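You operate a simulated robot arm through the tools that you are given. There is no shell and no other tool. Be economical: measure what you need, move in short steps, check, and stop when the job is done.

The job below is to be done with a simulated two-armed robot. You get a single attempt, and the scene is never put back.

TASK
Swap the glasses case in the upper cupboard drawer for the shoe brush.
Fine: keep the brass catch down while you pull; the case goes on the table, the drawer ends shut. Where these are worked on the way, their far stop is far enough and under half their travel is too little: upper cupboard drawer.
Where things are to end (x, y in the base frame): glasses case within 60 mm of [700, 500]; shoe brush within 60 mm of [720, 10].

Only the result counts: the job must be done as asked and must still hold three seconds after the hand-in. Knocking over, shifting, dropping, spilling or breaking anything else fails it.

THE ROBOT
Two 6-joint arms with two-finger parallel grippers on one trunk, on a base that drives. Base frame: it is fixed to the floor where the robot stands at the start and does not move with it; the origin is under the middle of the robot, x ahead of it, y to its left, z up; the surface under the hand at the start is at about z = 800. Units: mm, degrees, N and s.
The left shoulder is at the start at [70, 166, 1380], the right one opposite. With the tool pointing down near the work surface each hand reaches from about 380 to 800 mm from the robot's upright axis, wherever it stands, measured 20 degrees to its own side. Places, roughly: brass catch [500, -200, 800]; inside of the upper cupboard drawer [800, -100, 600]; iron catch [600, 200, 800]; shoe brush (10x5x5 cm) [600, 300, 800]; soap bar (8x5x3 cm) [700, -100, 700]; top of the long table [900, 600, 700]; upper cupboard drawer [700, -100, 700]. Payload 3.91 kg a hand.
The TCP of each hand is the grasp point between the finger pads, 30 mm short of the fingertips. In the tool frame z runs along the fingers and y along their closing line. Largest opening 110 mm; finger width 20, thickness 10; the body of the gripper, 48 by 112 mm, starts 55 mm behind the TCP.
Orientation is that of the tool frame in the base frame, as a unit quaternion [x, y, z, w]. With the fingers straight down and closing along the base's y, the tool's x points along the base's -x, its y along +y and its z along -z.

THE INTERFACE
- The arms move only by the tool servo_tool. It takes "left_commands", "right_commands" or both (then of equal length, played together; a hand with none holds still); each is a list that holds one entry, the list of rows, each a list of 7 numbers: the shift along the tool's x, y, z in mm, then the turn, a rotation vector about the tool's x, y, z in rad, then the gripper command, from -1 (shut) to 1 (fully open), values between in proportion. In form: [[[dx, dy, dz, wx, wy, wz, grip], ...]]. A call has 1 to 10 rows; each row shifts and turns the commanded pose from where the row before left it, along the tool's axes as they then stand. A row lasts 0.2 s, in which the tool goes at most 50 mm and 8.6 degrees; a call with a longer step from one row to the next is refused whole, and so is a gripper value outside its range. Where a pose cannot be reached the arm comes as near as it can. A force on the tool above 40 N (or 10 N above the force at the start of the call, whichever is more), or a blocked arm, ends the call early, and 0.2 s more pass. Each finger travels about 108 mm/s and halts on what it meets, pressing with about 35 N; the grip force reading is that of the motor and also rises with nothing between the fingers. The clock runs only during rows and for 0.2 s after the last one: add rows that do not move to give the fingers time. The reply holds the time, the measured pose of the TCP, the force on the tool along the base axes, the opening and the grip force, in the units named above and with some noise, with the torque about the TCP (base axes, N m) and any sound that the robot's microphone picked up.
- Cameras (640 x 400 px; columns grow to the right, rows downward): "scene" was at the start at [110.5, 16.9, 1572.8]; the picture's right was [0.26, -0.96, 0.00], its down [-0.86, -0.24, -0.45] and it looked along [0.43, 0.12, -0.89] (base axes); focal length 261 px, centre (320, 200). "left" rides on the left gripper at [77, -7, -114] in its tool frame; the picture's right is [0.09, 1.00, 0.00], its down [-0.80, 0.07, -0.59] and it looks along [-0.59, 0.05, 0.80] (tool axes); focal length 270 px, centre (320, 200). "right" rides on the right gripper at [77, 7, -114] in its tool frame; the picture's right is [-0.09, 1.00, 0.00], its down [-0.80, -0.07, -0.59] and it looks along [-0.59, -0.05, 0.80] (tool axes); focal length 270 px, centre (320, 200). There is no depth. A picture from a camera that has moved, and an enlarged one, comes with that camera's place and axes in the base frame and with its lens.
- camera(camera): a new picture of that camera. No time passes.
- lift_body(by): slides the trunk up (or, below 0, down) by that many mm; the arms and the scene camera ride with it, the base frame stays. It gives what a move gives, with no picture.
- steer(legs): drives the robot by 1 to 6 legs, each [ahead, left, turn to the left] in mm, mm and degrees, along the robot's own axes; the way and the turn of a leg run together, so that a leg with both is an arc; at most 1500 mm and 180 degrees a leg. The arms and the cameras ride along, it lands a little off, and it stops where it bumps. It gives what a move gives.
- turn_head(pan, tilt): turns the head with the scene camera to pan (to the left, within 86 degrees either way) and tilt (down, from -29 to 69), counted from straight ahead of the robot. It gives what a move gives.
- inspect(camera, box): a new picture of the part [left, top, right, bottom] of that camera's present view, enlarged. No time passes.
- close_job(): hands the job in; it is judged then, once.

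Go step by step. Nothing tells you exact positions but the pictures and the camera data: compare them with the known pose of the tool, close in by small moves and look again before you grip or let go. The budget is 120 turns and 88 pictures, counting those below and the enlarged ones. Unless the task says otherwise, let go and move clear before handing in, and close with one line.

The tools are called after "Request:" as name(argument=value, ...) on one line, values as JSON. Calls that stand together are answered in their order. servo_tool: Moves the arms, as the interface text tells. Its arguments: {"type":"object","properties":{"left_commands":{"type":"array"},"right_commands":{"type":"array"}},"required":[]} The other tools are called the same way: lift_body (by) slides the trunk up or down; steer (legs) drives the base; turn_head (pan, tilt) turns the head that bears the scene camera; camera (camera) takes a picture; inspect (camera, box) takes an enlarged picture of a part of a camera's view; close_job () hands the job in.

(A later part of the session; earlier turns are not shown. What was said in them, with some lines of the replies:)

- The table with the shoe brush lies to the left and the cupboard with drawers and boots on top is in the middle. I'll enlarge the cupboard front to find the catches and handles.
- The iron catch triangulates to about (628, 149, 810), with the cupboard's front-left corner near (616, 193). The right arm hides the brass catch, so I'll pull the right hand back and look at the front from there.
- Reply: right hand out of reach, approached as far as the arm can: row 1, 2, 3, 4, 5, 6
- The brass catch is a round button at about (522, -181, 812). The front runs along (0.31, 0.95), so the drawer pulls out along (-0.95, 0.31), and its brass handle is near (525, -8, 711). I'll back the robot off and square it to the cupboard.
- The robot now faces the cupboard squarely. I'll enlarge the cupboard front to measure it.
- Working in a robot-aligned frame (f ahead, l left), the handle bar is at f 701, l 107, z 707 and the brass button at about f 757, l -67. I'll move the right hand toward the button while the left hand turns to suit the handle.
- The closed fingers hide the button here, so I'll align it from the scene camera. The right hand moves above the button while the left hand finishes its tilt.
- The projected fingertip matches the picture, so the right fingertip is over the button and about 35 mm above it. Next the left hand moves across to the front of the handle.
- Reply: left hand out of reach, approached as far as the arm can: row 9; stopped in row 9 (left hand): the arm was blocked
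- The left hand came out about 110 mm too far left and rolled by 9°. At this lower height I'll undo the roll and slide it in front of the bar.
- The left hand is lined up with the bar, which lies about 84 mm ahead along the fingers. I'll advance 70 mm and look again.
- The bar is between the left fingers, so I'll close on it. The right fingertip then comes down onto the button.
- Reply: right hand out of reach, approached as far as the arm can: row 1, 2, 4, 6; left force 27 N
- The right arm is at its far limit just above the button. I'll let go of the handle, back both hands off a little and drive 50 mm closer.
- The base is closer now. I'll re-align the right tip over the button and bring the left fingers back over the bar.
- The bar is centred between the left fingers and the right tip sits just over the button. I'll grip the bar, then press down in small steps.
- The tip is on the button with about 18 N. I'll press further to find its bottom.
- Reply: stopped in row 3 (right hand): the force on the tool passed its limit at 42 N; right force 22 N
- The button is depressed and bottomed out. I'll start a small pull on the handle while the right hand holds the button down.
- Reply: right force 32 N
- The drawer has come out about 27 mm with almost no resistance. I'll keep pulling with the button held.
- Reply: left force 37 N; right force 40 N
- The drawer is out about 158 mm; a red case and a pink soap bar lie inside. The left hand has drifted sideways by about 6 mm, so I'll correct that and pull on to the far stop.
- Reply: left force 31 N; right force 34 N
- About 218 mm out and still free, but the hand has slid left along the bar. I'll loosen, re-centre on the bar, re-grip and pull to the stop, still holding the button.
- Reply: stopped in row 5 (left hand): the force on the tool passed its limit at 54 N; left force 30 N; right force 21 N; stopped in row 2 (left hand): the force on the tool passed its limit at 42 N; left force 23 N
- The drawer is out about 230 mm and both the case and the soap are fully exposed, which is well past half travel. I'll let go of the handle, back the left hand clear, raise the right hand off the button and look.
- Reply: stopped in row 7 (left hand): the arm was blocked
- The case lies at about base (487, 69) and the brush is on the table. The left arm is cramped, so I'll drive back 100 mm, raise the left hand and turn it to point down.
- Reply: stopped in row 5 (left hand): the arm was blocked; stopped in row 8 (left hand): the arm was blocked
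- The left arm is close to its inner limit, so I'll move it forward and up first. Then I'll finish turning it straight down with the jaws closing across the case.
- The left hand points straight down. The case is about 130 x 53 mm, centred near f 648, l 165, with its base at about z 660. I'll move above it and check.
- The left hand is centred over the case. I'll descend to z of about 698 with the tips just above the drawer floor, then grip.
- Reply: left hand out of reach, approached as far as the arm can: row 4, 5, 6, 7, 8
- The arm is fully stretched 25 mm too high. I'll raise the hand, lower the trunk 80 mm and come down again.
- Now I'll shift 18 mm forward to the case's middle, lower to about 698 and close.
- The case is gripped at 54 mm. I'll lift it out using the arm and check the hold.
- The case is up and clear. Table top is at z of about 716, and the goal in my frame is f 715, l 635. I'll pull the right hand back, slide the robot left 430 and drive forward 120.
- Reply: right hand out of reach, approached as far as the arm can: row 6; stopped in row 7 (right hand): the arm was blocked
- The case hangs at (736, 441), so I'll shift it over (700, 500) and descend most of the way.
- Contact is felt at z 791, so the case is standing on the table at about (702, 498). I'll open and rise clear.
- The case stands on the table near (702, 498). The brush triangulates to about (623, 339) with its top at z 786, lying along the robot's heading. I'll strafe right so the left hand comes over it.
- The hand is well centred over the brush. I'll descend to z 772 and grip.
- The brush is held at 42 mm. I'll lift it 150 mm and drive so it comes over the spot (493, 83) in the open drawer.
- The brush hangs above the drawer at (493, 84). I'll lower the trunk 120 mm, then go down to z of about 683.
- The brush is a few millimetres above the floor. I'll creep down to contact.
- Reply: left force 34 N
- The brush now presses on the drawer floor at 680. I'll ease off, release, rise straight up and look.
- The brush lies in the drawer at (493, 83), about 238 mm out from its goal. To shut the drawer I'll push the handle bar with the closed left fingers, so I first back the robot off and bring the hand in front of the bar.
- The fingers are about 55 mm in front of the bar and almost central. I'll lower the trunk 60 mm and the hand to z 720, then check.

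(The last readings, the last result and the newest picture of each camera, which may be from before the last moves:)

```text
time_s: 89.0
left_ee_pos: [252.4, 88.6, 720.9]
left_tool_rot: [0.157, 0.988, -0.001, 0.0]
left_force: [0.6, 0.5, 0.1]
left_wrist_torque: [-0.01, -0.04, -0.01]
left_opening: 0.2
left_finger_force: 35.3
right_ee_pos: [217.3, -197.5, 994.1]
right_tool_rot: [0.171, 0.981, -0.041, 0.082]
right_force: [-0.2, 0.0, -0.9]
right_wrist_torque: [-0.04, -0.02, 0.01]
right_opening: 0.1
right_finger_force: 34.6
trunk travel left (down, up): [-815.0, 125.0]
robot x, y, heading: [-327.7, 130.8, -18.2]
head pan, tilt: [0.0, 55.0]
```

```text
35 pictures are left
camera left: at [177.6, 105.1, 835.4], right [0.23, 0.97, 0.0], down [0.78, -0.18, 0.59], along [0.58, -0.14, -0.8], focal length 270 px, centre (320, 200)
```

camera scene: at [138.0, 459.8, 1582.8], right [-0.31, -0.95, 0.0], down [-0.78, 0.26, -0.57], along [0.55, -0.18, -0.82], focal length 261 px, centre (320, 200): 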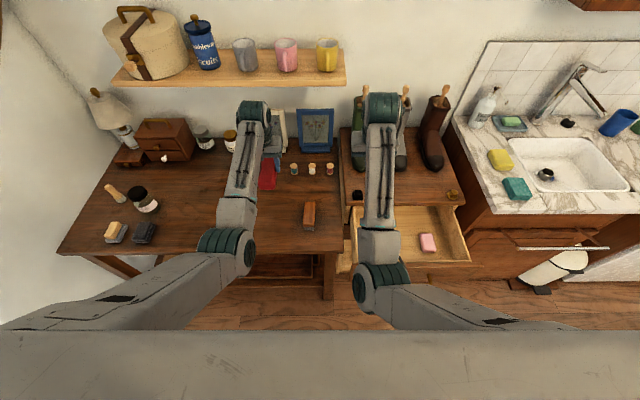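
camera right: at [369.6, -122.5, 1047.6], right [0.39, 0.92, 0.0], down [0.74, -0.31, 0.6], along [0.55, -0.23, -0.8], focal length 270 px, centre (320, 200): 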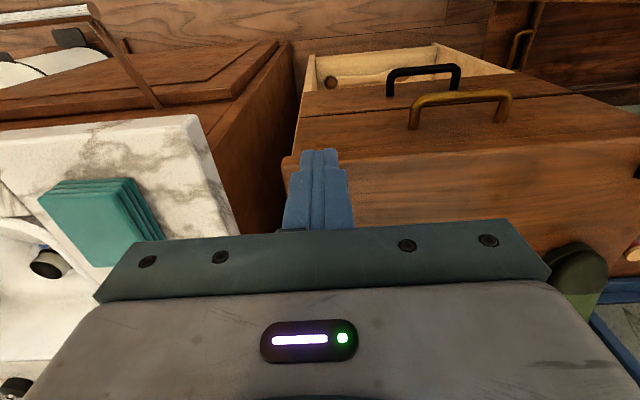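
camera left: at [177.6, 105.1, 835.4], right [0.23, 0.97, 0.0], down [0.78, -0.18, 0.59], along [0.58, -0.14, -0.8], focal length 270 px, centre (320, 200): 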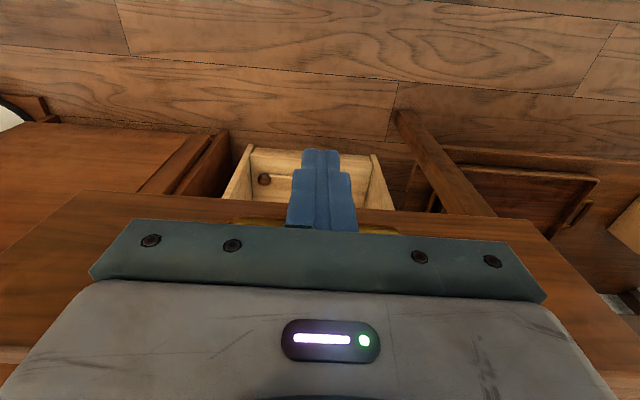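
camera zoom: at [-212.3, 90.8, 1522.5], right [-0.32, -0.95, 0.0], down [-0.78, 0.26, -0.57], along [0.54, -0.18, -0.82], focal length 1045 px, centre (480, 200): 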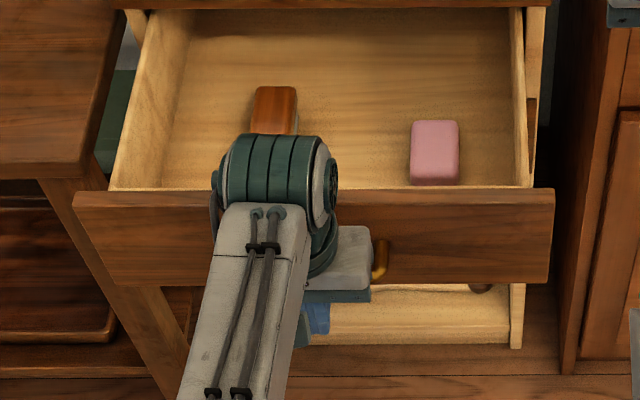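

The closed fingers stand in front of the bar at its centre. I'll push gently forward with the arm.

Request:
servo_tool(left_commands=[[[-12, 0, 0, 0, 0, 0, -1], [-12, 0, 0, 0, 0, 0, -1], [-10, 0, 0, 0, 0, 0, -1], [-10, 0, 0, 0, 0, 0, -1], [-10, 0, 0, 0, 0, 0, -1], [-10, 0, 0, 0, 0, 0, -1], [-10, 0, 0, 0, 0, 0, -1], [-10, 0, 0, 0, 0, 0, -1], [-10, 0, 0, 0, 0, 0, -1], [-10, 0, 0, 0, 0, 0, -1]]])

Request:
inspect(camera="scene", box=[200, 130, 360, 230])

```text
time_s: 91.2
left_ee_pos: [351.7, 55.4, 720.2]
left_tool_rot: [0.157, 0.988, -0.002, -0.001]
left_force: [-0.5, 0.1, 0.5]
left_wrist_torque: [0.0, 0.03, 0.03]
left_opening: 0.1
left_finger_force: 35.2
right_ee_pos: [217.0, -198.1, 993.1]
right_tool_rot: [0.171, 0.981, -0.041, 0.083]
right_force: [-0.2, 0.6, 0.0]
right_wrist_torque: [-0.01, 0.0, -0.01]
right_opening: 0.0
right_finger_force: 34.8
trunk travel left (down, up): [-815.0, 125.0]
robot x, y, heading: [-326.8, 131.1, -18.4]
head pan, tilt: [0.0, 55.0]
```

```text
4.00 times, centred on (280, 180) of scene
camera zoom: at [-211.4, 90.5, 1522.4], right [-0.32, -0.95, 0.0], down [-0.78, 0.26, -0.57], along [0.54, -0.18, -0.82], focal length 1045 px, centre (480, 280)
```

zoom: 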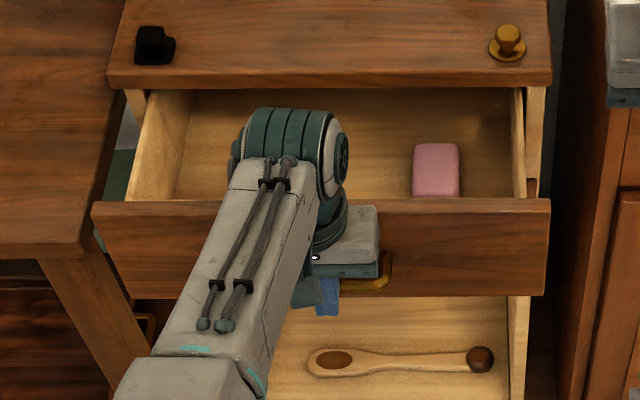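

The drawer is moving in with low force and about 166 mm remain. I'll retract the arm 170, drive up 165, and finish the push with the arm.

Request:
servo_tool(left_commands=[[[17, 0, 0, 0, 0, 0, -1], [17, 0, 0, 0, 0, 0, -1], [17, 0, 0, 0, 0, 0, -1], [17, 0, 0, 0, 0, 0, -1], [17, 0, 0, 0, 0, 0, -1], [17, 0, 0, 0, 0, 0, -1], [17, 0, 0, 0, 0, 0, -1], [17, 0, 0, 0, 0, 0, -1], [17, 0, 0, 0, 0, 0, -1], [17, 0, 0, 0, 0, 0, -1]]])

Request:
steer(legs=[[160, 0, 0]])

Request:
inspect(camera="scene", box=[200, 150, 360, 250])

```text
time_s: 93.3
left_ee_pos: [190.4, 108.4, 720.7]
left_tool_rot: [0.158, 0.988, -0.001, 0.001]
left_force: [0.2, 0.5, -0.1]
left_wrist_torque: [-0.01, 0.01, -0.02]
left_opening: 0.2
left_finger_force: 35.3
right_ee_pos: [215.5, -198.6, 994.6]
right_tool_rot: [0.17, 0.981, -0.041, 0.082]
right_force: [0.2, -0.4, -0.2]
right_wrist_torque: [-0.02, -0.04, 0.02]
right_opening: 0.0
right_finger_force: 35.2
trunk travel left (down, up): [-815.0, 125.0]
robot x, y, heading: [-330.0, 127.6, -18.5]
head pan, tilt: [0.0, 55.0]
```

```text
time_s: 94.8
left_ee_pos: [336.9, 59.5, 721.2]
left_tool_rot: [0.157, 0.988, -0.002, 0.001]
left_force: [-0.5, 0.3, 0.7]
left_wrist_torque: [-0.02, -0.02, 0.01]
left_opening: 0.1
left_finger_force: 35.0
right_ee_pos: [364.3, -248.5, 995.7]
right_tool_rot: [0.172, 0.981, -0.04, 0.083]
right_force: [0.2, 0.5, 0.5]
right_wrist_torque: [0.03, 0.0, -0.02]
right_opening: 0.2
right_finger_force: 35.3
trunk travel left (down, up): [-815.0, 125.0]
robot x, y, heading: [-179.9, 81.8, -18.1]
head pan, tilt: [0.0, 55.0]
```

```text
4.00 times, centred on (280, 200) of scene
camera zoom: at [-65.2, 41.8, 1522.8], right [-0.32, -0.95, 0.0], down [-0.78, 0.26, -0.57], along [0.55, -0.18, -0.82], focal length 1045 px, centre (480, 200)
```

zoom: 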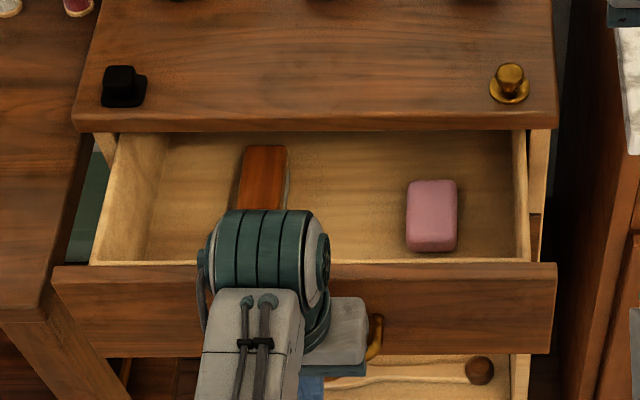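

The fingers are 15 mm from the bar and the brush still lies where I put it. I'll push on.

Request:
servo_tool(left_commands=[[[-14, 0, 0, 0, 0, 0, -1], [-14, 0, 0, 0, 0, 0, -1], [-14, 0, 0, 0, 0, 0, -1], [-14, 0, 0, 0, 0, 0, -1], [-14, 0, 0, 0, 0, 0, -1], [-14, 0, 0, 0, 0, 0, -1], [-14, 0, 0, 0, 0, 0, -1], [-14, 0, 0, 0, 0, 0, -1], [-14, 0, 0, 0, 0, 0, -1], [-14, 0, 0, 0, 0, 0, -1]]])

Request:
inspect(camera="scene", box=[200, 150, 360, 250])

```text
time_s: 97.0
left_ee_pos: [473.0, 15.2, 719.4]
left_tool_rot: [0.157, 0.988, -0.001, 0.0]
left_force: [-0.8, -0.5, -0.8]
left_wrist_torque: [0.0, -0.04, 0.0]
left_opening: 0.0
left_finger_force: 35.0
right_ee_pos: [365.9, -247.4, 994.4]
right_tool_rot: [0.171, 0.981, -0.04, 0.082]
right_force: [0.6, -0.5, 0.2]
right_wrist_torque: [0.02, 0.01, 0.02]
right_opening: 0.0
right_finger_force: 34.6
trunk travel left (down, up): [-815.0, 125.0]
robot x, y, heading: [-178.6, 76.1, -18.1]
head pan, tilt: [0.0, 55.0]
```

```text
4.00 times, centred on (280, 200) of scene
camera zoom: at [-62.2, 40.8, 1522.4], right [-0.32, -0.95, 0.0], down [-0.78, 0.26, -0.57], along [0.54, -0.18, -0.82], focal length 1045 px, centre (480, 200)
```

zoom: 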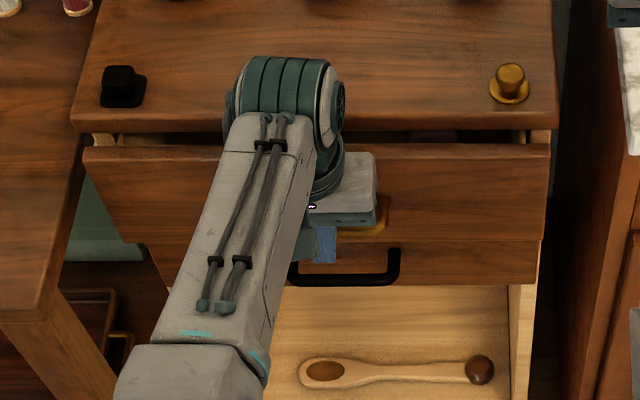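

About 40 mm remain; I'll push slowly to the end.

Request:
servo_tool(left_commands=[[[-8, 0, 0, 0, 0, 0, -1], [-8, 0, 0, 0, 0, 0, -1], [-6, 0, 0, 0, 0, 0, -1], [-6, 0, 0, 0, 0, 0, -1], [-5, 0, 0, 0, 0, 0, -1], [-4, 0, 0, 0, 0, 0, -1], [-4, 0, 0, 0, 0, 0, -1], [-4, 0, 0, 0, 0, 0, -1], [0, 0, 0, 0, 0, 0, -1]]])

Request:
inspect(camera="scene", box=[200, 150, 360, 250])

```text
time_s: 98.8
left_ee_pos: [506.0, 4.2, 719.9]
left_tool_rot: [0.156, 0.988, -0.001, -0.005]
left_force: [-21.1, 9.0, 12.7]
left_wrist_torque: [-0.7, -2.36, 0.47]
left_opening: 0.1
left_finger_force: 35.3
right_ee_pos: [361.2, -246.7, 998.1]
right_tool_rot: [0.171, 0.981, -0.041, 0.085]
right_force: [0.5, 0.0, 0.8]
right_wrist_torque: [-0.02, -0.02, 0.0]
right_opening: 0.1
right_finger_force: 34.7
trunk travel left (down, up): [-815.0, 125.0]
robot x, y, heading: [-178.9, 79.4, -18.0]
head pan, tilt: [0.0, 55.0]
stopped in row 8 (left hand): the force on the tool passed its limit at 45 N (the readings are from after the stop); the commanded pose is now the measured one
```

```text
4.00 times, centred on (280, 200) of scene
camera zoom: at [-71.0, 43.3, 1523.4], right [-0.31, -0.95, 0.0], down [-0.77, 0.26, -0.58], along [0.55, -0.18, -0.82], focal length 1045 px, centre (480, 200)
```

zoom: 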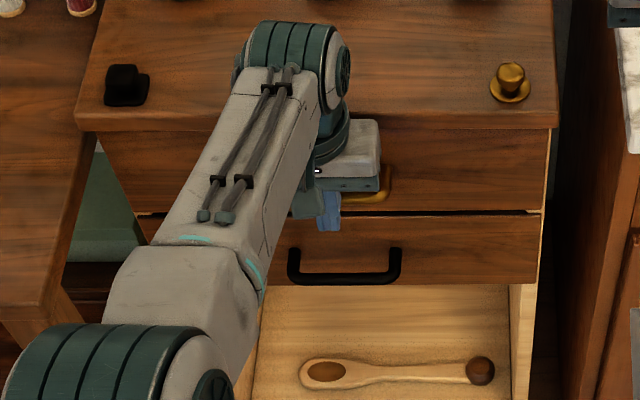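

The push ended firmly with the drawer looking shut. I'll draw the hand back and inspect the gap.

Request:
servo_tool(left_commands=[[[10, 0, 0, 0, 0, 0, -1], [20, 0, 0, 0, 0, 0, -1], [25, 0, 0, 0, 0, 0, -1], [25, 0, 0, 0, 0, 0, -1], [25, 0, 0, 0, 0, 0, -1], [25, 0, 0, 0, 0, 0, -1], [0, 0, 0, 0, 0, 0, -1]]])

Request:
steer(legs=[[-200, 0, 0]])

Request:
inspect(camera="scene", box=[200, 110, 360, 210])

Request:
camera(camera="scene")

```text
time_s: 100.4
left_ee_pos: [385.5, 44.7, 718.0]
left_tool_rot: [0.158, 0.987, -0.001, -0.006]
left_force: [0.3, 0.2, 1.0]
left_wrist_torque: [0.02, -0.01, 0.02]
left_opening: 0.0
left_finger_force: 35.0
right_ee_pos: [365.4, -248.0, 994.0]
right_tool_rot: [0.17, 0.981, -0.04, 0.082]
right_force: [0.5, -0.1, 0.1]
right_wrist_torque: [0.02, 0.0, -0.01]
right_opening: 0.0
right_finger_force: 35.0
trunk travel left (down, up): [-815.0, 125.0]
robot x, y, heading: [-176.8, 77.1, -18.2]
head pan, tilt: [0.0, 55.0]
```

```text
time_s: 102.0
left_ee_pos: [198.3, 106.5, 718.0]
left_tool_rot: [0.157, 0.988, 0.0, -0.006]
left_force: [-0.5, -0.6, 0.1]
left_wrist_torque: [-0.01, 0.0, 0.0]
left_opening: 0.0
left_finger_force: 34.8
right_ee_pos: [178.6, -185.8, 993.7]
right_tool_rot: [0.171, 0.981, -0.04, 0.082]
right_force: [0.9, -0.9, 0.0]
right_wrist_torque: [-0.03, 0.0, 0.02]
right_opening: 0.0
right_finger_force: 34.8
trunk travel left (down, up): [-815.0, 125.0]
robot x, y, heading: [-364.2, 141.6, -18.3]
head pan, tilt: [0.0, 55.0]
```

```text
4.00 times, centred on (280, 160) of scene
camera zoom: at [-249.6, 103.1, 1522.3], right [-0.32, -0.95, 0.0], down [-0.78, 0.26, -0.57], along [0.54, -0.18, -0.82], focal length 1045 px, centre (480, 360)
```

zoom: 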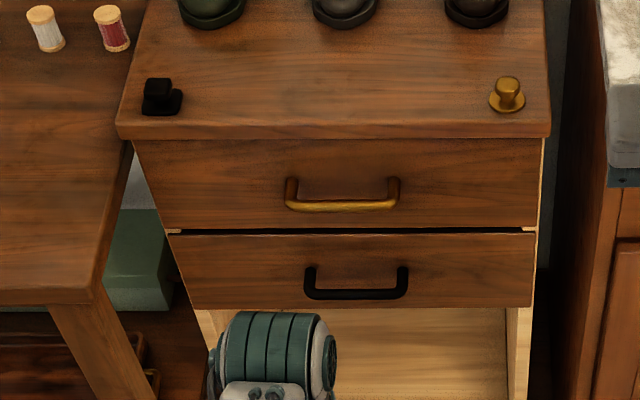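

```text
29 pictures are left
camera scene: at [-249.6, 103.1, 1522.3], right [-0.32, -0.95, 0.0], down [-0.78, 0.26, -0.57], along [0.54, -0.18, -0.82], focal length 261 px, centre (320, 200)
```

scene: 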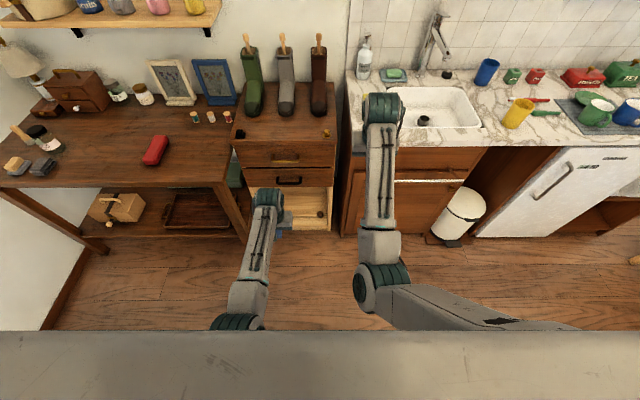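

I swapped the two: the glasses case is on the table at about (702, 498), and the shoe brush is in the upper drawer at about (722, 9), not visible since I shut it. The drawer looks fully shut, the brass catch was held down for the whole pull, and both hands are clear.

Request:
close_job()

```text
The job is handed in.
```

The job is handed in. The glasses case is on the table at about (702, 498), and the upper drawer is shut with the shoe brush inside at about (722, 9). The brush position is worked out from where I set it down, because it can't be seen with the drawer shut.
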